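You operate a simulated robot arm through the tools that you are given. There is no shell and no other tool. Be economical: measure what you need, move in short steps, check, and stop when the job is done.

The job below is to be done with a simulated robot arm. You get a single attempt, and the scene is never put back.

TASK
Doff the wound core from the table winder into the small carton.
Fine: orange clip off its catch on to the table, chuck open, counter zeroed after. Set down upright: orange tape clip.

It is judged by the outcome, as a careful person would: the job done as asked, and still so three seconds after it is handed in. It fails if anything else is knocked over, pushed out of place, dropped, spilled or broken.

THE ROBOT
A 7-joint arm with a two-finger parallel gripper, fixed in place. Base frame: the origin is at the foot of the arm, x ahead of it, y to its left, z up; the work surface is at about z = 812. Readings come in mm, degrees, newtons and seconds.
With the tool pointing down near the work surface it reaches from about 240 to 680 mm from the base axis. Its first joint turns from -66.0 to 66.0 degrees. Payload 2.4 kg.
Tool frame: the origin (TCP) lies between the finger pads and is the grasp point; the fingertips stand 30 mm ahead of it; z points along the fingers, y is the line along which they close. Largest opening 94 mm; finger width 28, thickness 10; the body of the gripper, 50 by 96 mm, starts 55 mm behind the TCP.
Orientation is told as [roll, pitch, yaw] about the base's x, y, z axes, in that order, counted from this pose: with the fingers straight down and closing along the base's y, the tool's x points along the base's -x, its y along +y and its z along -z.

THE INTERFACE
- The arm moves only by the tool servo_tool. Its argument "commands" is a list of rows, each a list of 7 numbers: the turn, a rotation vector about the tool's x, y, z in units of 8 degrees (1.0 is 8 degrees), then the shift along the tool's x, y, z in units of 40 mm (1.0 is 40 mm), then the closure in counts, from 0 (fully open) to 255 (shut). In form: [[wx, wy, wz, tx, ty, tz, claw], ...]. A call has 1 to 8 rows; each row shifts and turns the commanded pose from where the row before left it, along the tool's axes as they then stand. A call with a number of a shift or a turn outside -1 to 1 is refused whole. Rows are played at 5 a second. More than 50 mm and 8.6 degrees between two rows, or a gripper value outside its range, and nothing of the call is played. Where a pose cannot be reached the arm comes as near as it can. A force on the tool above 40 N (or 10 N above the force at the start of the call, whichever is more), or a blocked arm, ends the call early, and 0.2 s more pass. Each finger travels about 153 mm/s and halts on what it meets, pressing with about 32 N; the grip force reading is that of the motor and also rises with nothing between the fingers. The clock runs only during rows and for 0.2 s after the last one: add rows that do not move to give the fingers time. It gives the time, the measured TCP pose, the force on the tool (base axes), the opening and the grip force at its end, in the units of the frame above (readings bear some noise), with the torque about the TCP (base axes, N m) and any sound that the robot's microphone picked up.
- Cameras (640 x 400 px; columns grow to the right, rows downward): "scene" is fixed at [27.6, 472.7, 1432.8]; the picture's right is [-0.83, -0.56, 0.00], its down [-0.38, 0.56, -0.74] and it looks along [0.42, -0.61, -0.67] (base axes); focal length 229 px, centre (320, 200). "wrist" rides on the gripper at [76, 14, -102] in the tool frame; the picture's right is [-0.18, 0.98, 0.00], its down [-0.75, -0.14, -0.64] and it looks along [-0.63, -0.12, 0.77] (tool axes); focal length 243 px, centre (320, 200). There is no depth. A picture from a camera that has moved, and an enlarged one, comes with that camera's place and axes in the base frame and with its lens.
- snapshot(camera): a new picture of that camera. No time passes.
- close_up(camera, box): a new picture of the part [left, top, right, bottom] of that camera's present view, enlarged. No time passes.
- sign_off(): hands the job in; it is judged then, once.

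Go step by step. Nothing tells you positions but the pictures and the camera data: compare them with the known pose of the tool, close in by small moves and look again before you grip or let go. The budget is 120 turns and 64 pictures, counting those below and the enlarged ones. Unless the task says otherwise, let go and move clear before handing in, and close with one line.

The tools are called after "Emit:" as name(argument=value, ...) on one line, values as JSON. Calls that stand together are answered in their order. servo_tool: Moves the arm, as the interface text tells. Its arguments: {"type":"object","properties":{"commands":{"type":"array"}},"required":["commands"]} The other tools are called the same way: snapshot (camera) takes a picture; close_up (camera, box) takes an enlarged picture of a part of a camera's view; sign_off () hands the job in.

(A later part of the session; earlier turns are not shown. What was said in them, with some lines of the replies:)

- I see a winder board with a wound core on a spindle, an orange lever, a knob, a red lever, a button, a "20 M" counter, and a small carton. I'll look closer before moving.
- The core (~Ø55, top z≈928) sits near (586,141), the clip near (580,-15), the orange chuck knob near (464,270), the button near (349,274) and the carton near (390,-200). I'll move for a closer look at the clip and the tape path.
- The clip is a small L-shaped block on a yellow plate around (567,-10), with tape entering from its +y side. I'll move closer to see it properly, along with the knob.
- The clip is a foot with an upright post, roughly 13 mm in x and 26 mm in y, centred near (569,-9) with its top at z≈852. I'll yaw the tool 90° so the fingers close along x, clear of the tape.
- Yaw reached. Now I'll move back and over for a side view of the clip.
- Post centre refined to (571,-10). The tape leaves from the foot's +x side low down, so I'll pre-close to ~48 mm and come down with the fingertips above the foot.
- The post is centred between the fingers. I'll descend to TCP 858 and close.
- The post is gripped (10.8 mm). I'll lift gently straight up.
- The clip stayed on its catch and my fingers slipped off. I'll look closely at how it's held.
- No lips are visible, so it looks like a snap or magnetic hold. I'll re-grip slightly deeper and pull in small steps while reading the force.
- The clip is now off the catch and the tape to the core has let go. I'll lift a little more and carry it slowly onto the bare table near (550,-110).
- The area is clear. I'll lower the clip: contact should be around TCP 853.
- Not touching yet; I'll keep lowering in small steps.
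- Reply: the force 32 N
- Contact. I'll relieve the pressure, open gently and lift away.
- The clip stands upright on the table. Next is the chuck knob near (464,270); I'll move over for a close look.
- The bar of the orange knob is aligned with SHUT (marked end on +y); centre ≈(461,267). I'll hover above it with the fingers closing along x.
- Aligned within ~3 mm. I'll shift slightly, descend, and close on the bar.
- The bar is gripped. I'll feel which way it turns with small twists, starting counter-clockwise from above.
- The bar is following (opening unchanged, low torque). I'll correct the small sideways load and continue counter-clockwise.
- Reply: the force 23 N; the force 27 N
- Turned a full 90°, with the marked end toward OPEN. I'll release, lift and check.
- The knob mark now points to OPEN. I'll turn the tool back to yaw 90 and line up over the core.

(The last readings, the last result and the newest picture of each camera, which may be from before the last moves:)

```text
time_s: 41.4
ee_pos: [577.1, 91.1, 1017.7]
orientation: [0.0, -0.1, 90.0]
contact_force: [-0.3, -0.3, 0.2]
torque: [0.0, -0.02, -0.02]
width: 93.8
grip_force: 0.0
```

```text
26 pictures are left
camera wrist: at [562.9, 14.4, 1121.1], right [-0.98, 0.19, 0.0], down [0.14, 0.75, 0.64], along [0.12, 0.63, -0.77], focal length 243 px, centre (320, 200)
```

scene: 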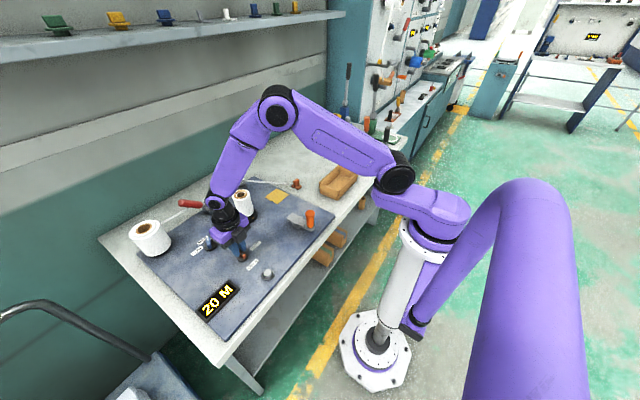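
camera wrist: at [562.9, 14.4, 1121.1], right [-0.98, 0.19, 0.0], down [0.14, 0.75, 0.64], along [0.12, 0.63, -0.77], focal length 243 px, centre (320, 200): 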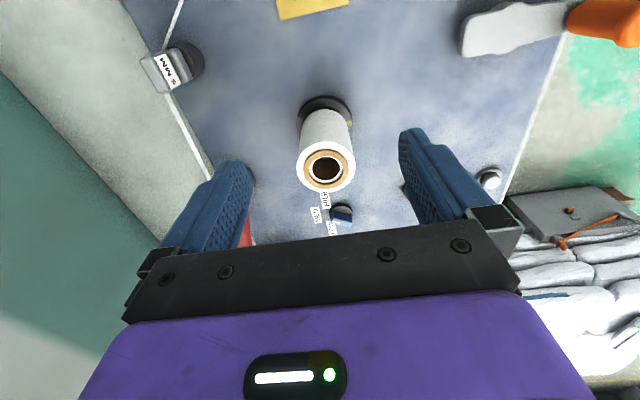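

Core top centre is at about (581,137). I'll move above it and re-check before lowering.

Emit:
servo_tool(commands=[[0, 0, 0, -0.6, -0.05, 0.3, 0], [0, 0, 0, -0.55, -0.05, 0.4, 0], [0, 0, 0, 0, 0, 0.4, 0], [0, 0, 0, 0, 0, 0, 0]])

Emit:
snapshot(camera="wrist")

Emit:
close_up(camera="scene", box=[196, 160, 292, 220])

```text
time_s: 42.4
ee_pos: [580.4, 137.5, 975.7]
orientation: [0.0, 0.1, 89.8]
contact_force: [-0.8, -0.7, -0.4]
torque: [-0.02, 0.0, 0.01]
width: 94.1
grip_force: 0.0
```

```text
25 pictures are left
camera wrist: at [567.2, 60.1, 1079.0], right [-0.98, 0.19, 0.0], down [0.14, 0.75, 0.64], along [0.12, 0.63, -0.77], focal length 243 px, centre (320, 200)
```

wrist: 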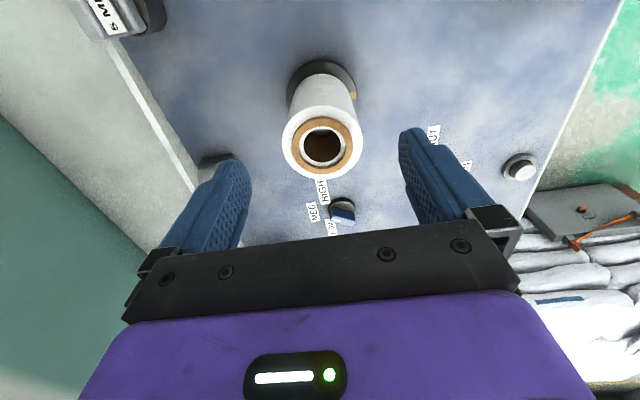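

```text
6.67 times, centred on (244, 190) of scene
camera zoom: at [27.6, 472.7, 1432.8], right [-0.83, -0.56, 0.0], down [-0.38, 0.56, -0.74], along [0.42, -0.61, -0.67], focal length 1524 px, centre (827, 267)
```

zoom: 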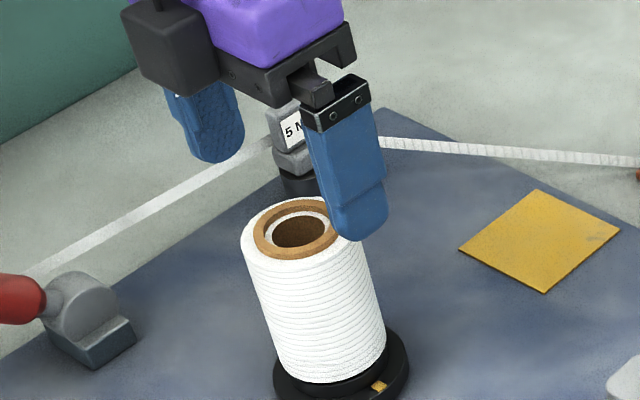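

Centred. I'll lower to TCP ≈895 and close on the core.

Emit:
servo_tool(commands=[[0, 0, 0, 0, 0, 0.7, 0], [0, 0, 0, 0, 0, 0.7, 0], [0, 0, 0, 0, 0, 0.6, 0], [0, 0, 0, 0, 0, 0, 40], [0, 0, 0, 0, 0, 0, 80], [0, 0, 0, 0, 0, 0, 150], [0, 0, 0, 0, 0, 0, 255], [0, 0, 0, 0, 0, 0, 255]])

Emit:
servo_tool(commands=[[0, 0, 0, 0, 0, 0, 255], [0, 0, 0, 0, 0, -0.05, 255]])

```text
time_s: 44.2
ee_pos: [581.2, 134.9, 893.6]
orientation: [0.0, 0.0, 89.8]
contact_force: [0.5, 0.4, 0.1]
torque: [0.03, 0.0, -0.01]
width: 43.1
grip_force: 32.3
```

```text
time_s: 44.8
ee_pos: [579.8, 134.5, 896.0]
orientation: [-0.1, 0.1, 89.8]
contact_force: [0.0, 0.2, 0.4]
torque: [0.03, -0.01, 0.01]
width: 42.9
grip_force: 31.9
```

Emit:
snapshot(camera="wrist")

Emit:
close_up(camera="scene", box=[196, 160, 292, 220])

```text
23 pictures are left
camera wrist: at [567.7, 59.1, 1000.2], right [-0.98, 0.19, 0.0], down [0.14, 0.75, 0.64], along [0.12, 0.63, -0.77], focal length 243 px, centre (320, 200)
```

wrist: 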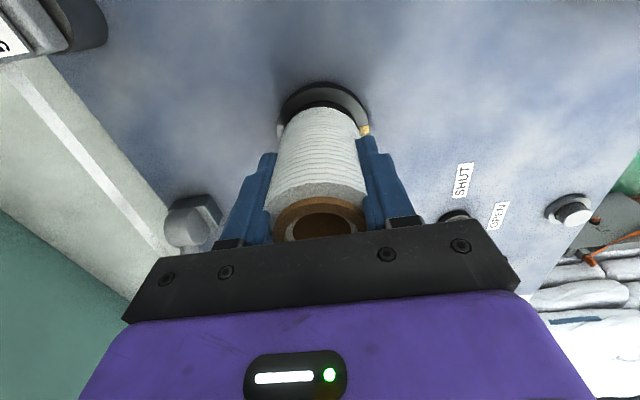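

```text
6.67 times, centred on (244, 190) of scene
camera zoom: at [27.7, 472.7, 1432.8], right [-0.83, -0.56, 0.0], down [-0.38, 0.56, -0.74], along [0.42, -0.61, -0.67], focal length 1524 px, centre (827, 267)
```

zoom: 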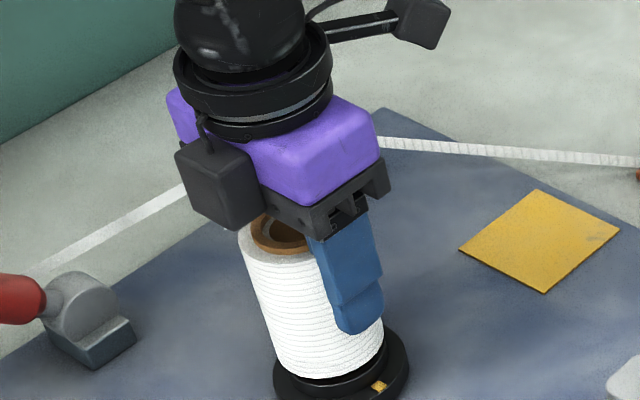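

The grip is firm on the core (43 mm, matching the cardboard diameter) and centred. I'll lift slowly, watching force.

Emit:
servo_tool(commands=[[0, 0, 0, 0, 0, -0.1, 255], [0, 0, 0, 0, 0, -0.1, 255], [0, 0, 0, 0, 0, -0.1, 255], [0, 0, 0, 0, 0, 0, 255]])

Emit:
close_up(camera="scene", box=[196, 160, 292, 220])

```text
time_s: 45.8
ee_pos: [581.1, 135.4, 907.8]
orientation: [0.0, 0.0, 89.7]
contact_force: [0.9, 0.2, -0.5]
torque: [0.02, 0.01, 0.03]
width: 42.9
grip_force: 32.1
```

```text
6.67 times, centred on (244, 190) of scene
camera zoom: at [27.7, 472.7, 1432.8], right [-0.83, -0.56, 0.0], down [-0.38, 0.56, -0.74], along [0.42, -0.61, -0.67], focal length 1524 px, centre (827, 267)
```

zoom: 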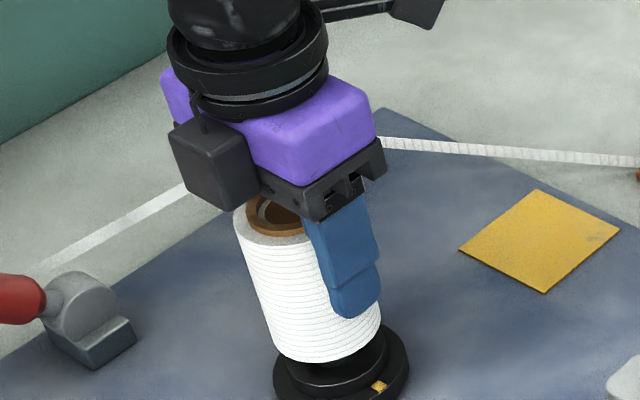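

The core slides up with the gripper. I'll continue straight up until it clears the mandrel.

Emit:
servo_tool(commands=[[0, 0, 0, 0, 0, -0.25, 255], [0, 0, 0, 0, 0, -0.35, 255], [0, 0, 0, 0, 0, -0.4, 255], [0, 0, 0, 0, 0, -0.4, 255], [0, 0, 0, 0, 0, -0.4, 255], [0, 0, 0, 0, 0, -0.4, 255], [0, 0, 0, 0, 0, -0.4, 255], [0, 0, 0, 0, 0, -0.4, 255]])

Emit:
snapshot(camera="scene")

```text
time_s: 47.6
ee_pos: [580.7, 134.3, 1029.6]
orientation: [-0.1, 0.0, 89.8]
contact_force: [-0.2, 1.2, 0.6]
torque: [0.0, -0.03, -0.03]
width: 42.8
grip_force: 31.8
```

```text
20 pictures are left
```

scene: 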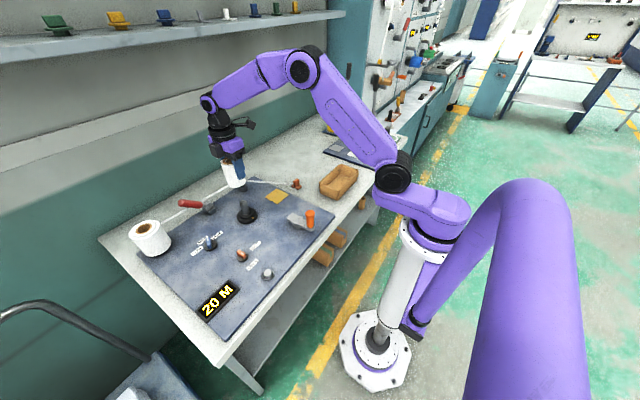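

The core is free of the mandrel. I'll measure the carton before carrying the core there.

Emit:
close_up(camera="scene", box=[307, 155, 371, 205])

```text
8.00 times, centred on (339, 180) of scene
camera zoom: at [27.7, 472.7, 1432.8], right [-0.83, -0.56, 0.0], down [-0.38, 0.56, -0.74], along [0.42, -0.61, -0.67], focal length 1828 px, centre (168, 360)
```

zoom: 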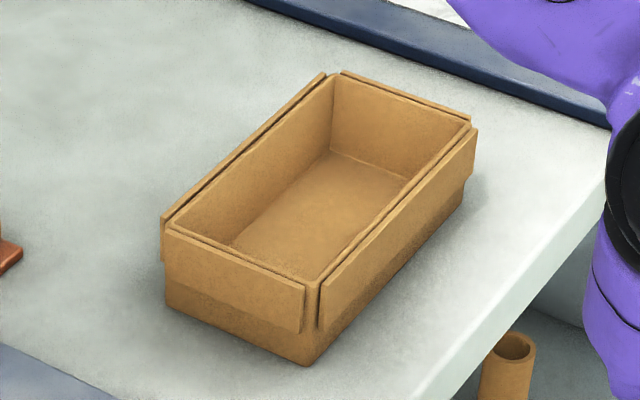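

The carton spans x≈355–444, y≈-128…-296, rim z≈863. Fingers need to close along y (long way) to have room, so I'll yaw to 0 and carry the core over.

Emit:
servo_tool(commands=[[0, 0, 0.8, 0, 0, 0, 255], [0, 0, 0.9, 0, 0, 0, 255], [0, 0, 0.9, 0, 0, 0, 255], [0, 0, 0.9, 0, 0, 0, 255], [0, 0, 0.9, 0, 0, 0, 255], [0, 0, 0.9, 0, 0, 0, 255], [0, 0, 0.9, 0, 0, 0, 255], [0, 0, 0.9, 0, 0, 0, 255]])

Emit:
servo_tool(commands=[[0, 0, 0.9, 0, 0, 0, 255], [0, 0, 0.9, 0, 0, 0, 255], [0, 0, 0.9, 0, 0, 0, 255], [0, 0, 0.9, 0, 0, 0, 255], [0, 0, 0.55, 0, 0, 0, 255], [0, 0, 0, 0.2, -0.3, 0, 255], [0, 0, 0, 0.3, -0.6, 0, 255], [0, 0, 0, 0.3, -0.6, 0, 255]])

Emit:
servo_tool(commands=[[0, 0, 0, 0.4, -0.75, 0, 255], [0, 0, 0, 0.4, -0.75, 0, 255], [0, 0, 0, 0.4, -0.75, 0, 255], [0, 0, 0, 0.4, -0.75, 0, 255], [0, 0, 0, 0.4, -0.75, 0, 255], [0, 0, 0, 0.4, -0.75, 0, 255], [0, 0, 0, 0.4, -0.75, 0, 255], [0, 0, 0, 0.4, -0.75, 0, 255]])

```text
time_s: 49.4
ee_pos: [581.9, 134.8, 1029.3]
orientation: [0.1, 0.1, 33.0]
contact_force: [0.4, 1.0, 0.1]
torque: [-0.03, -0.02, 0.03]
width: 42.5
grip_force: 32.3
```

```text
time_s: 51.2
ee_pos: [549.0, 73.6, 1029.6]
orientation: [0.0, -0.1, -0.2]
contact_force: [-0.2, -0.1, 0.3]
torque: [0.01, 0.04, -0.03]
width: 42.6
grip_force: 31.6
```

```text
time_s: 53.0
ee_pos: [421.8, -168.1, 1028.3]
orientation: [0.0, 0.0, -0.2]
contact_force: [-1.1, 0.4, -0.5]
torque: [0.01, 0.02, -0.01]
width: 42.8
grip_force: 32.5
```

Emit:
servo_tool(commands=[[0, 0, 0, 0.3, -0.5, 0, 255], [0, 0, 0, 0.25, -0.5, 0.2, 255], [0, 0, 0, 0, -0.1, 0.5, 255], [0, 0, 0, 0, 0, 0.5, 255], [0, 0, 0, 0, 0, 0.5, 255], [0, 0, 0, 0, 0, 0, 255]])

Emit:
snapshot(camera="wrist")

Emit:
close_up(camera="scene", box=[291, 125, 387, 205])

```text
time_s: 54.4
ee_pos: [398.9, -207.9, 960.1]
orientation: [-0.1, 0.0, -0.2]
contact_force: [-0.2, 0.1, -0.2]
torque: [-0.01, -0.01, 0.02]
width: 42.5
grip_force: 32.3
```

```text
18 pictures are left
camera wrist: at [323.8, -194.3, 1063.8], right [0.19, 0.98, 0.0], down [0.75, -0.14, 0.64], along [0.63, -0.12, -0.77], focal length 243 px, centre (320, 200)
```

wrist: 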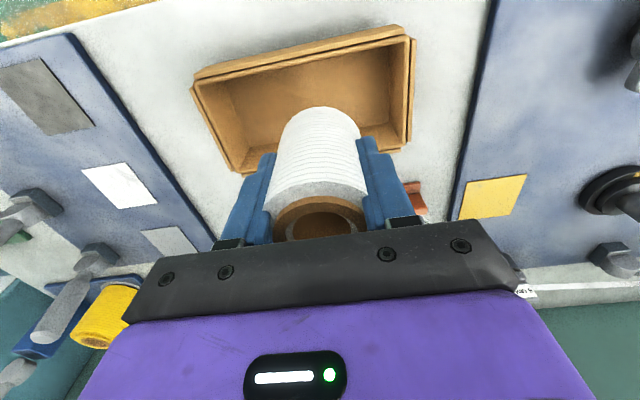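

```text
5.00 times, centred on (339, 165) of scene
camera zoom: at [27.7, 472.7, 1432.8], right [-0.83, -0.56, 0.0], down [-0.38, 0.56, -0.74], along [0.42, -0.61, -0.67], focal length 1143 px, centre (225, 375)
```

zoom: 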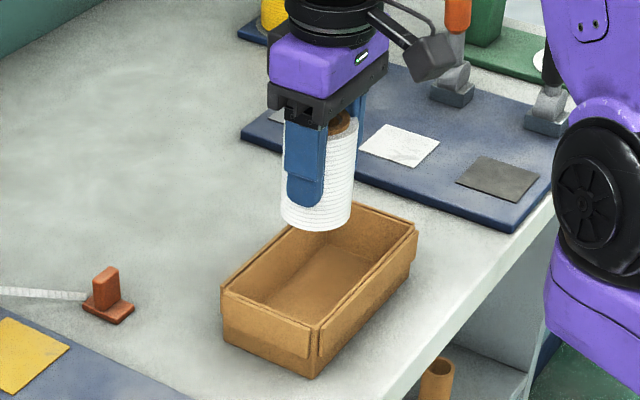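

The core is centred over the carton. I'll lower it: first to TCP ~888, then in small steps until contact.

Emit:
servo_tool(commands=[[0, 0, 0, 0, -0.1, 0.4, 255], [0, 0, 0, 0, 0, 0.5, 255], [0, 0, 0, 0, 0, 0.5, 255], [0, 0, 0, 0, 0, 0.4, 255], [0, 0, 0, 0, 0, 0, 255]])

Emit:
servo_tool(commands=[[0, 0, 0, 0, 0, 0.08, 255], [0, 0, 0, 0, 0, 0.08, 255], [0, 0, 0, 0, 0, 0, 255]])

```text
time_s: 55.6
ee_pos: [398.6, -213.7, 888.4]
orientation: [0.0, -0.1, -0.1]
contact_force: [-0.2, -0.7, -0.7]
torque: [-0.02, 0.01, 0.0]
width: 42.9
grip_force: 31.9
```

```text
time_s: 56.4
ee_pos: [398.6, -212.5, 881.9]
orientation: [-0.1, 0.0, -0.3]
contact_force: [-0.2, -0.9, -0.6]
torque: [-0.03, -0.01, 0.03]
width: 42.7
grip_force: 32.1
```

Emit:
servo_tool(commands=[[0, 0, 0, 0, 0, 0.08, 255], [0, 0, 0, 0, 0, 0, 255]])

Emit:
servo_tool(commands=[[0, 0, 0, 0, 0, 0.06, 255], [0, 0, 0, 0, 0, 0, 255]])

Emit:
close_up(camera="scene", box=[307, 145, 371, 205])

```text
time_s: 57.0
ee_pos: [399.6, -212.2, 878.3]
orientation: [0.0, 0.0, -0.2]
contact_force: [0.6, -0.4, -0.6]
torque: [0.04, -0.03, 0.0]
width: 42.6
grip_force: 32.1
```

```text
time_s: 57.6
ee_pos: [398.4, -211.3, 876.1]
orientation: [0.0, -0.1, -0.2]
contact_force: [-0.2, 0.0, 0.2]
torque: [-0.02, -0.02, -0.01]
width: 42.4
grip_force: 32.2
```

```text
6.67 times, centred on (339, 175) of scene
camera zoom: at [27.7, 472.7, 1432.8], right [-0.83, -0.56, 0.0], down [-0.38, 0.56, -0.74], along [0.42, -0.61, -0.67], focal length 1524 px, centre (193, 367)
```

zoom: 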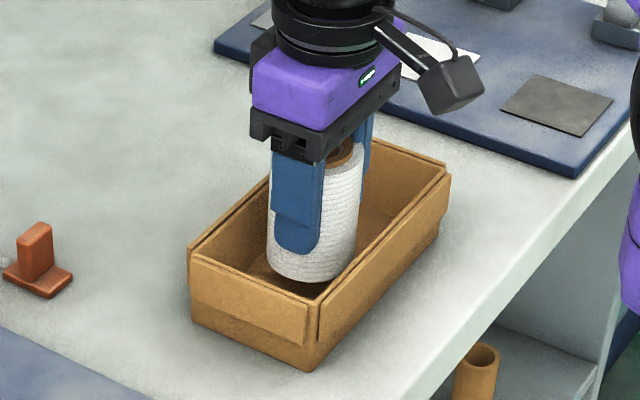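

Emit:
servo_tool(commands=[[0, 0, 0, 0, 0, 0.08, 255], [0, 0, 0, 0, 0, 0, 255]])

Emit:
servo_tool(commands=[[0, 0, 0, 0, 0, 0.07, 255], [0, 0, 0, 0, 0, 0, 255]])

Emit:
servo_tool(commands=[[0, 0, 0, 0, 0, 0.06, 255], [0, 0, 0, 0, 0, 0, 255]])

```text
time_s: 58.2
ee_pos: [399.4, -212.3, 873.2]
orientation: [0.0, 0.0, -0.3]
contact_force: [-0.6, 0.5, -0.1]
torque: [-0.01, -0.01, 0.03]
width: 42.7
grip_force: 32.1
```

```text
time_s: 58.8
ee_pos: [397.7, -211.3, 870.6]
orientation: [0.0, -0.1, -0.3]
contact_force: [-0.4, 0.5, -0.3]
torque: [0.02, -0.01, 0.02]
width: 42.4
grip_force: 32.1
```

```text
time_s: 59.4
ee_pos: [398.5, -211.4, 868.7]
orientation: [0.0, 0.0, -0.2]
contact_force: [0.6, -0.1, -0.2]
torque: [0.02, 0.05, 0.01]
width: 42.7
grip_force: 32.5
```

Emit:
servo_tool(commands=[[0, 0, 0, 0, 0, 0.06, 255], [0, 0, 0, 0, 0, 0, 255]])

Emit:
servo_tool(commands=[[0, 0, 0, 0, 0, 0.05, 255], [0, 0, 0, 0, 0, 0, 255]])

Emit:
servo_tool(commands=[[0, 0, 0, 0, 0, 0.05, 255], [0, 0, 0, 0, 0, 0, 255]])

```text
time_s: 60.0
ee_pos: [399.0, -211.2, 866.1]
orientation: [0.0, 0.0, -0.2]
contact_force: [-0.4, -0.1, -1.2]
torque: [0.01, 0.02, 0.03]
width: 42.8
grip_force: 31.9
```

```text
time_s: 60.6
ee_pos: [398.1, -211.0, 864.2]
orientation: [0.0, 0.0, -0.2]
contact_force: [-0.5, -0.3, -1.1]
torque: [-0.03, -0.01, 0.02]
width: 42.6
grip_force: 31.9
```

```text
time_s: 61.2
ee_pos: [398.5, -211.1, 861.6]
orientation: [0.0, 0.0, -0.2]
contact_force: [-1.1, -0.3, 3.0]
torque: [-0.03, 0.11, 0.02]
width: 42.6
grip_force: 31.8
```

Contact with the carton floor. I'll release gently, then rise straight up.

Emit:
servo_tool(commands=[[0, 0, 0, 0, 0, 0.01, 255], [0, 0, 0, 0, 0, 0, 150], [0, 0, 0, 0, 0, 0, 125], [0, 0, 0, 0, 0, 0, 100], [0, 0, 0, 0, 0, 0, 60], [0, 0, 0, 0, 0, 0, 60]])

Emit:
servo_tool(commands=[[0, 0, 0, 0, 0, -0.3, 60], [0, 0, 0, 0, 0, -0.6, 60], [0, 0, 0, 0, 0, -0.8, 60], [0, 0, 0, 0, 0, -1, 60], [0, 0, 0, 0, 0, -1, 60]])

Emit:
close_up(camera="scene", box=[275, 125, 371, 205])

```text
time_s: 62.6
ee_pos: [399.0, -211.8, 862.6]
orientation: [-0.1, 0.0, -0.2]
contact_force: [-0.2, -0.2, -0.2]
torque: [0.0, -0.03, 0.03]
width: 72.0
grip_force: 0.1
```

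```text
time_s: 63.8
ee_pos: [400.1, -211.3, 1009.0]
orientation: [0.0, -0.1, -0.2]
contact_force: [-0.3, 0.5, -0.3]
torque: [0.0, 0.0, 0.01]
width: 71.9
grip_force: 0.1
```

```text
5.00 times, centred on (323, 165) of scene
camera zoom: at [27.6, 472.7, 1432.8], right [-0.83, -0.56, 0.0], down [-0.38, 0.56, -0.74], along [0.42, -0.61, -0.67], focal length 1143 px, centre (305, 375)
```

zoom: 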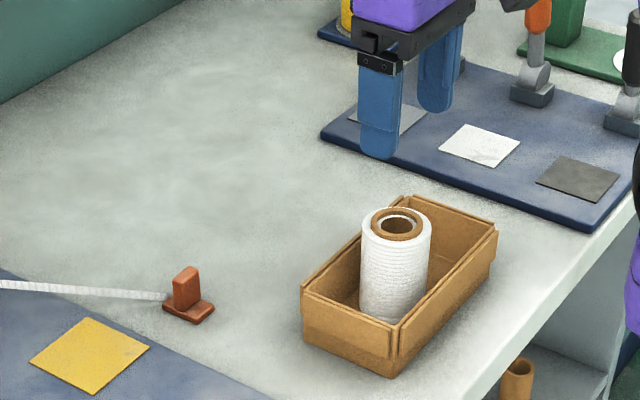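

The core stands in the carton and the clip is still upright. Now to zero the counter: close the fingers and travel to above the button near (349,274).

Emit:
servo_tool(commands=[[0, 0, 0, 0.1, 0.9, 0, 255], [0, 0, 0, 0.1, 1, 0, 255], [0, 0, 0, 0.1, 1, 0, 255], [0, 0, 0, 0.1, 1, 0, 255], [0, 0, 0, 0.1, 1, 0, 255], [0, 0, 0, 0.1, 1, 0, 255], [0, 0, 0, 0.1, 1, 0, 255], [0, 0, 0, 0.1, 1, 0, 255]])

Emit:
servo_tool(commands=[[0, 0, 0, 0.1, 1, 0, 255], [0, 0, 0, 0.1, 1, 0, 255], [0, 0, 0, 0.1, 1, 0, 255], [0, 0, 0, 0.1, 0.9, 0, 255], [0, 0, 0, 0, 0, 0, 255]])

Emit:
snapshot(camera="wrist")

```text
time_s: 65.6
ee_pos: [367.4, 103.5, 1007.9]
orientation: [0.0, 0.0, -0.1]
contact_force: [-0.4, -0.1, 0.1]
torque: [-0.04, -0.02, 0.05]
width: 0.1
grip_force: 31.1
```

```text
time_s: 66.8
ee_pos: [350.6, 259.2, 1009.5]
orientation: [0.0, -0.2, -0.2]
contact_force: [-0.2, 0.0, -0.1]
torque: [0.02, -0.04, 0.01]
width: 0.1
grip_force: 32.2
```

```text
14 pictures are left
camera wrist: at [275.3, 273.7, 1114.1], right [0.19, 0.98, 0.0], down [0.75, -0.14, 0.64], along [0.63, -0.12, -0.77], focal length 243 px, centre (320, 200)
```

wrist: 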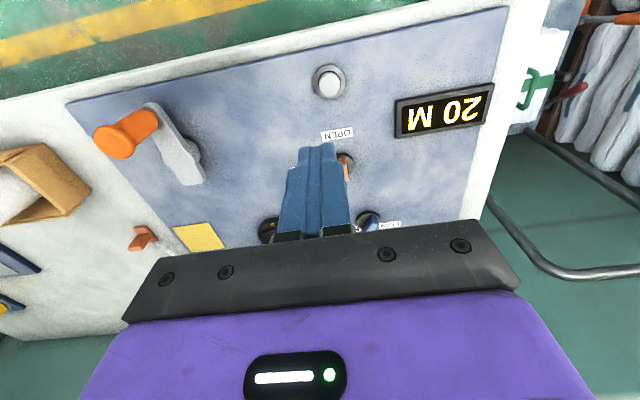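

Button refined to (349,271). I'll line up and descend to just above it.

Emit:
servo_tool(commands=[[0, 0, 0, 0.04, 0.3, 0.5, 255], [0, 0, 0, 0, 0, 0.9, 255], [0, 0, 0, 0, 0, 0.9, 255], [0, 0, 0, 0, 0, 0.6, 255], [0, 0, 0, 0, 0, 0, 255]])

Emit:
snapshot(camera="wrist")

Emit:
close_up(camera="scene", box=[216, 230, 312, 310])

```text
time_s: 68.0
ee_pos: [350.8, 269.8, 893.9]
orientation: [0.0, 0.0, -0.2]
contact_force: [0.0, -0.7, -0.5]
torque: [-0.01, 0.03, 0.0]
width: 0.0
grip_force: 31.7
```

```text
13 pictures are left
camera wrist: at [274.8, 284.9, 998.1], right [0.19, 0.98, 0.0], down [0.75, -0.14, 0.64], along [0.63, -0.12, -0.77], focal length 243 px, centre (320, 200)
```

wrist: 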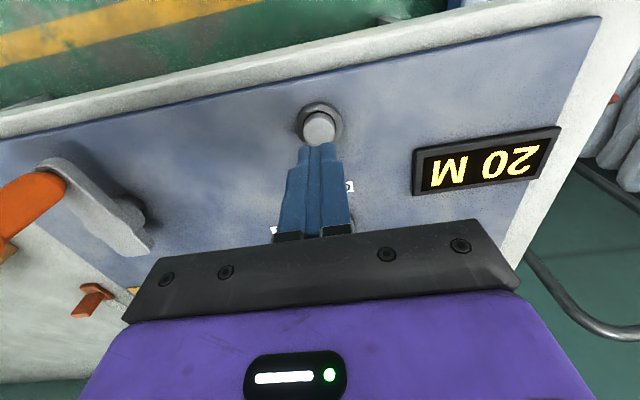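

```text
5.00 times, centred on (264, 270) of scene
camera zoom: at [27.6, 472.7, 1432.8], right [-0.83, -0.56, 0.0], down [-0.38, 0.56, -0.74], along [0.42, -0.61, -0.67], focal length 1143 px, centre (600, -150)
```

zoom: 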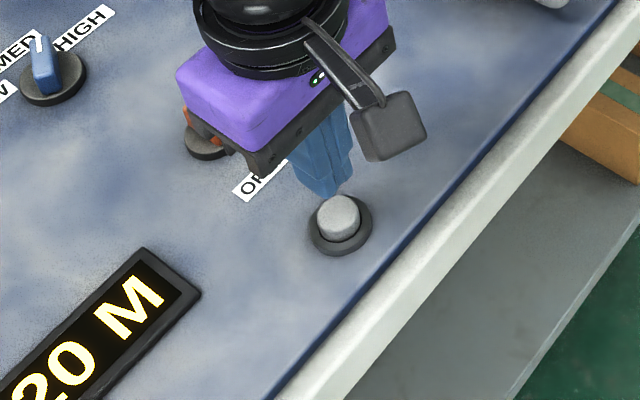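

Slightly forward of the cap; I'll shift back 5 mm and press down in small steps.

Emit:
servo_tool(commands=[[0, 0, 0, 0.12, 0.02, 0.3, 255], [0, 0, 0, 0, 0, 0.2, 255], [0, 0, 0, 0, 0, 0, 255]])

Emit:
servo_tool(commands=[[0, 0, 0, 0, 0, 0.08, 255], [0, 0, 0, 0, 0, 0, 255]])

Emit:
servo_tool(commands=[[0, 0, 0, 0, 0, 0.08, 255], [0, 0, 0, 0, 0, 0, 255]])

```text
time_s: 68.8
ee_pos: [346.1, 272.6, 873.4]
orientation: [0.1, 0.0, -0.1]
contact_force: [0.7, 1.2, 0.5]
torque: [-0.01, -0.02, -0.03]
width: 0.3
grip_force: 32.2
```

```text
time_s: 69.4
ee_pos: [345.8, 272.6, 870.2]
orientation: [0.0, 0.0, -0.3]
contact_force: [-1.0, -0.3, 0.8]
torque: [-0.03, 0.01, 0.01]
width: 0.0
grip_force: 31.6
```

```text
time_s: 70.0
ee_pos: [346.0, 273.0, 867.5]
orientation: [0.0, 0.1, -0.2]
contact_force: [-0.1, 0.1, -0.2]
torque: [-0.02, -0.02, 0.01]
width: 0.1
grip_force: 32.0
```

Emit:
servo_tool(commands=[[0, 0, 0, 0, 0, 0.08, 255], [0, 0, 0, 0, 0, 0, 255]])

Emit:
servo_tool(commands=[[0, 0, 0, 0, 0, 0.06, 255], [0, 0, 0, 0, 0, 0, 255]])

Emit:
close_up(camera="scene", box=[190, 230, 310, 320])

```text
time_s: 70.6
ee_pos: [345.6, 273.1, 862.6]
orientation: [0.0, -0.1, -0.1]
contact_force: [-0.5, -0.1, 0.2]
torque: [-0.02, 0.01, -0.01]
width: 0.0
grip_force: 32.3
```

```text
time_s: 71.2
ee_pos: [345.5, 273.1, 862.3]
orientation: [0.0, 0.1, -0.2]
contact_force: [1.0, 0.5, -0.6]
torque: [-0.02, -0.03, 0.02]
width: 0.0
grip_force: 31.5
```

```text
4.44 times, centred on (250, 275) of scene
camera zoom: at [27.6, 472.7, 1432.8], right [-0.83, -0.56, 0.0], down [-0.38, 0.56, -0.74], along [0.42, -0.61, -0.67], focal length 1016 px, centre (631, -133)
```

zoom: 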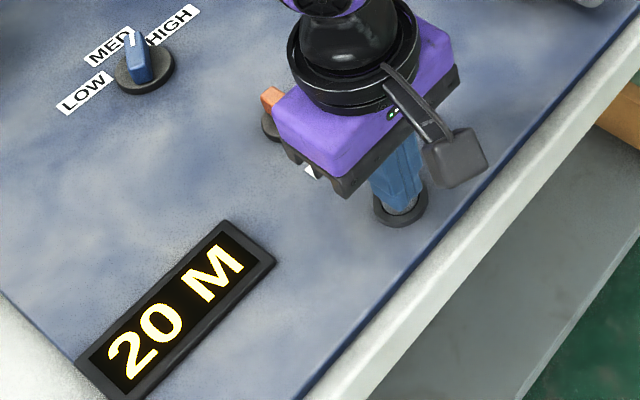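

Emit:
servo_tool(commands=[[0, 0, 0, 0, 0, 0.06, 255], [0, 0, 0, 0, 0, 0, 255]])

Emit:
servo_tool(commands=[[0, 0, 0, 0, 0, 0.06, 255], [0, 0, 0, 0, 0, 0, 255]])

Emit:
servo_tool(commands=[[0, 0, 0, 0, 0, 0.05, 255], [0, 0, 0, 0, 0, 0, 255]])

```text
time_s: 71.8
ee_pos: [345.5, 272.8, 860.1]
orientation: [0.1, 0.0, -0.2]
contact_force: [0.2, 0.6, 0.5]
torque: [-0.01, -0.04, -0.02]
width: 0.0
grip_force: 32.2
```

```text
time_s: 72.4
ee_pos: [345.5, 272.3, 857.2]
orientation: [0.1, 0.0, -0.1]
contact_force: [1.4, 1.5, 0.9]
torque: [0.05, 0.0, 0.02]
width: 0.1
grip_force: 31.6
```

```text
time_s: 73.0
ee_pos: [344.1, 273.0, 854.4]
orientation: [0.0, -0.1, -0.3]
contact_force: [-0.3, 0.5, 2.5]
torque: [0.0, -0.01, 0.02]
width: 0.0
grip_force: 32.1
heard: click
```

A click from the button. I'll rise and read the counter.

Emit:
servo_tool(commands=[[0, 0, 0, 0, 0, -0.5, 255], [0, 0, 0, 0, 0, -1, 255], [0, 0, 0, 0, 0, -1, 255], [0, 0, 0, 0, 0, -1, 255], [0, 0, 0, 0, 0, -0.8, 255], [0, 0, 0, 0, 0, 0, 255]])

Emit:
snapshot(camera="scene")

Emit:
close_up(camera="scene", box=[180, 160, 370, 310])

```text
time_s: 74.4
ee_pos: [346.1, 272.9, 1025.1]
orientation: [0.0, 0.0, -0.2]
contact_force: [-0.1, 0.0, 0.1]
torque: [0.02, 0.01, 0.01]
width: 0.0
grip_force: 32.3
```

```text
10 pictures are left
```

scene: 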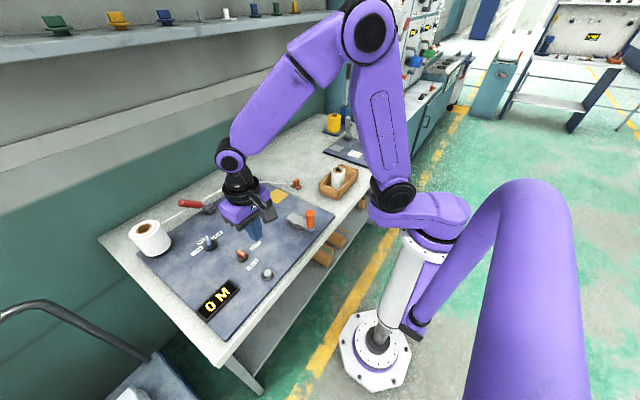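

```text
2.67 times, centred on (275, 235) of scene
camera zoom: at [27.6, 472.7, 1432.8], right [-0.83, -0.56, 0.0], down [-0.38, 0.56, -0.74], along [0.42, -0.61, -0.67], focal length 610 px, centre (440, 107)
```

zoom: 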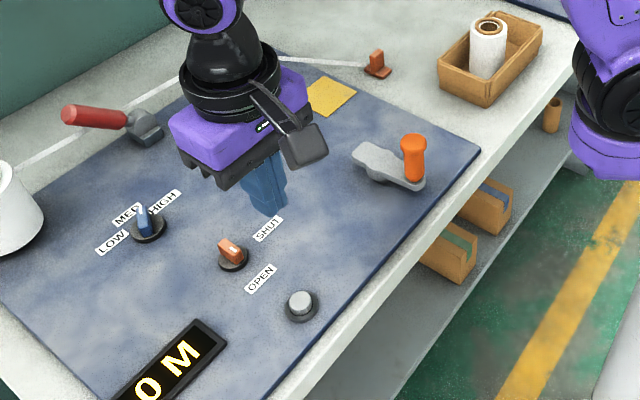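

The counter reads 0 M, the chuck knob points to OPEN, the clip stands upright on the table, and the core is in the carton. The arm is clear of everything, so I'll hand the job in.

Emit:
sign_off()

```text
The job is handed in.
```

The wound core is off the winder and standing upright in the small carton. The orange clip stands upright on the table, the chuck is open, and the counter reads 0 M.
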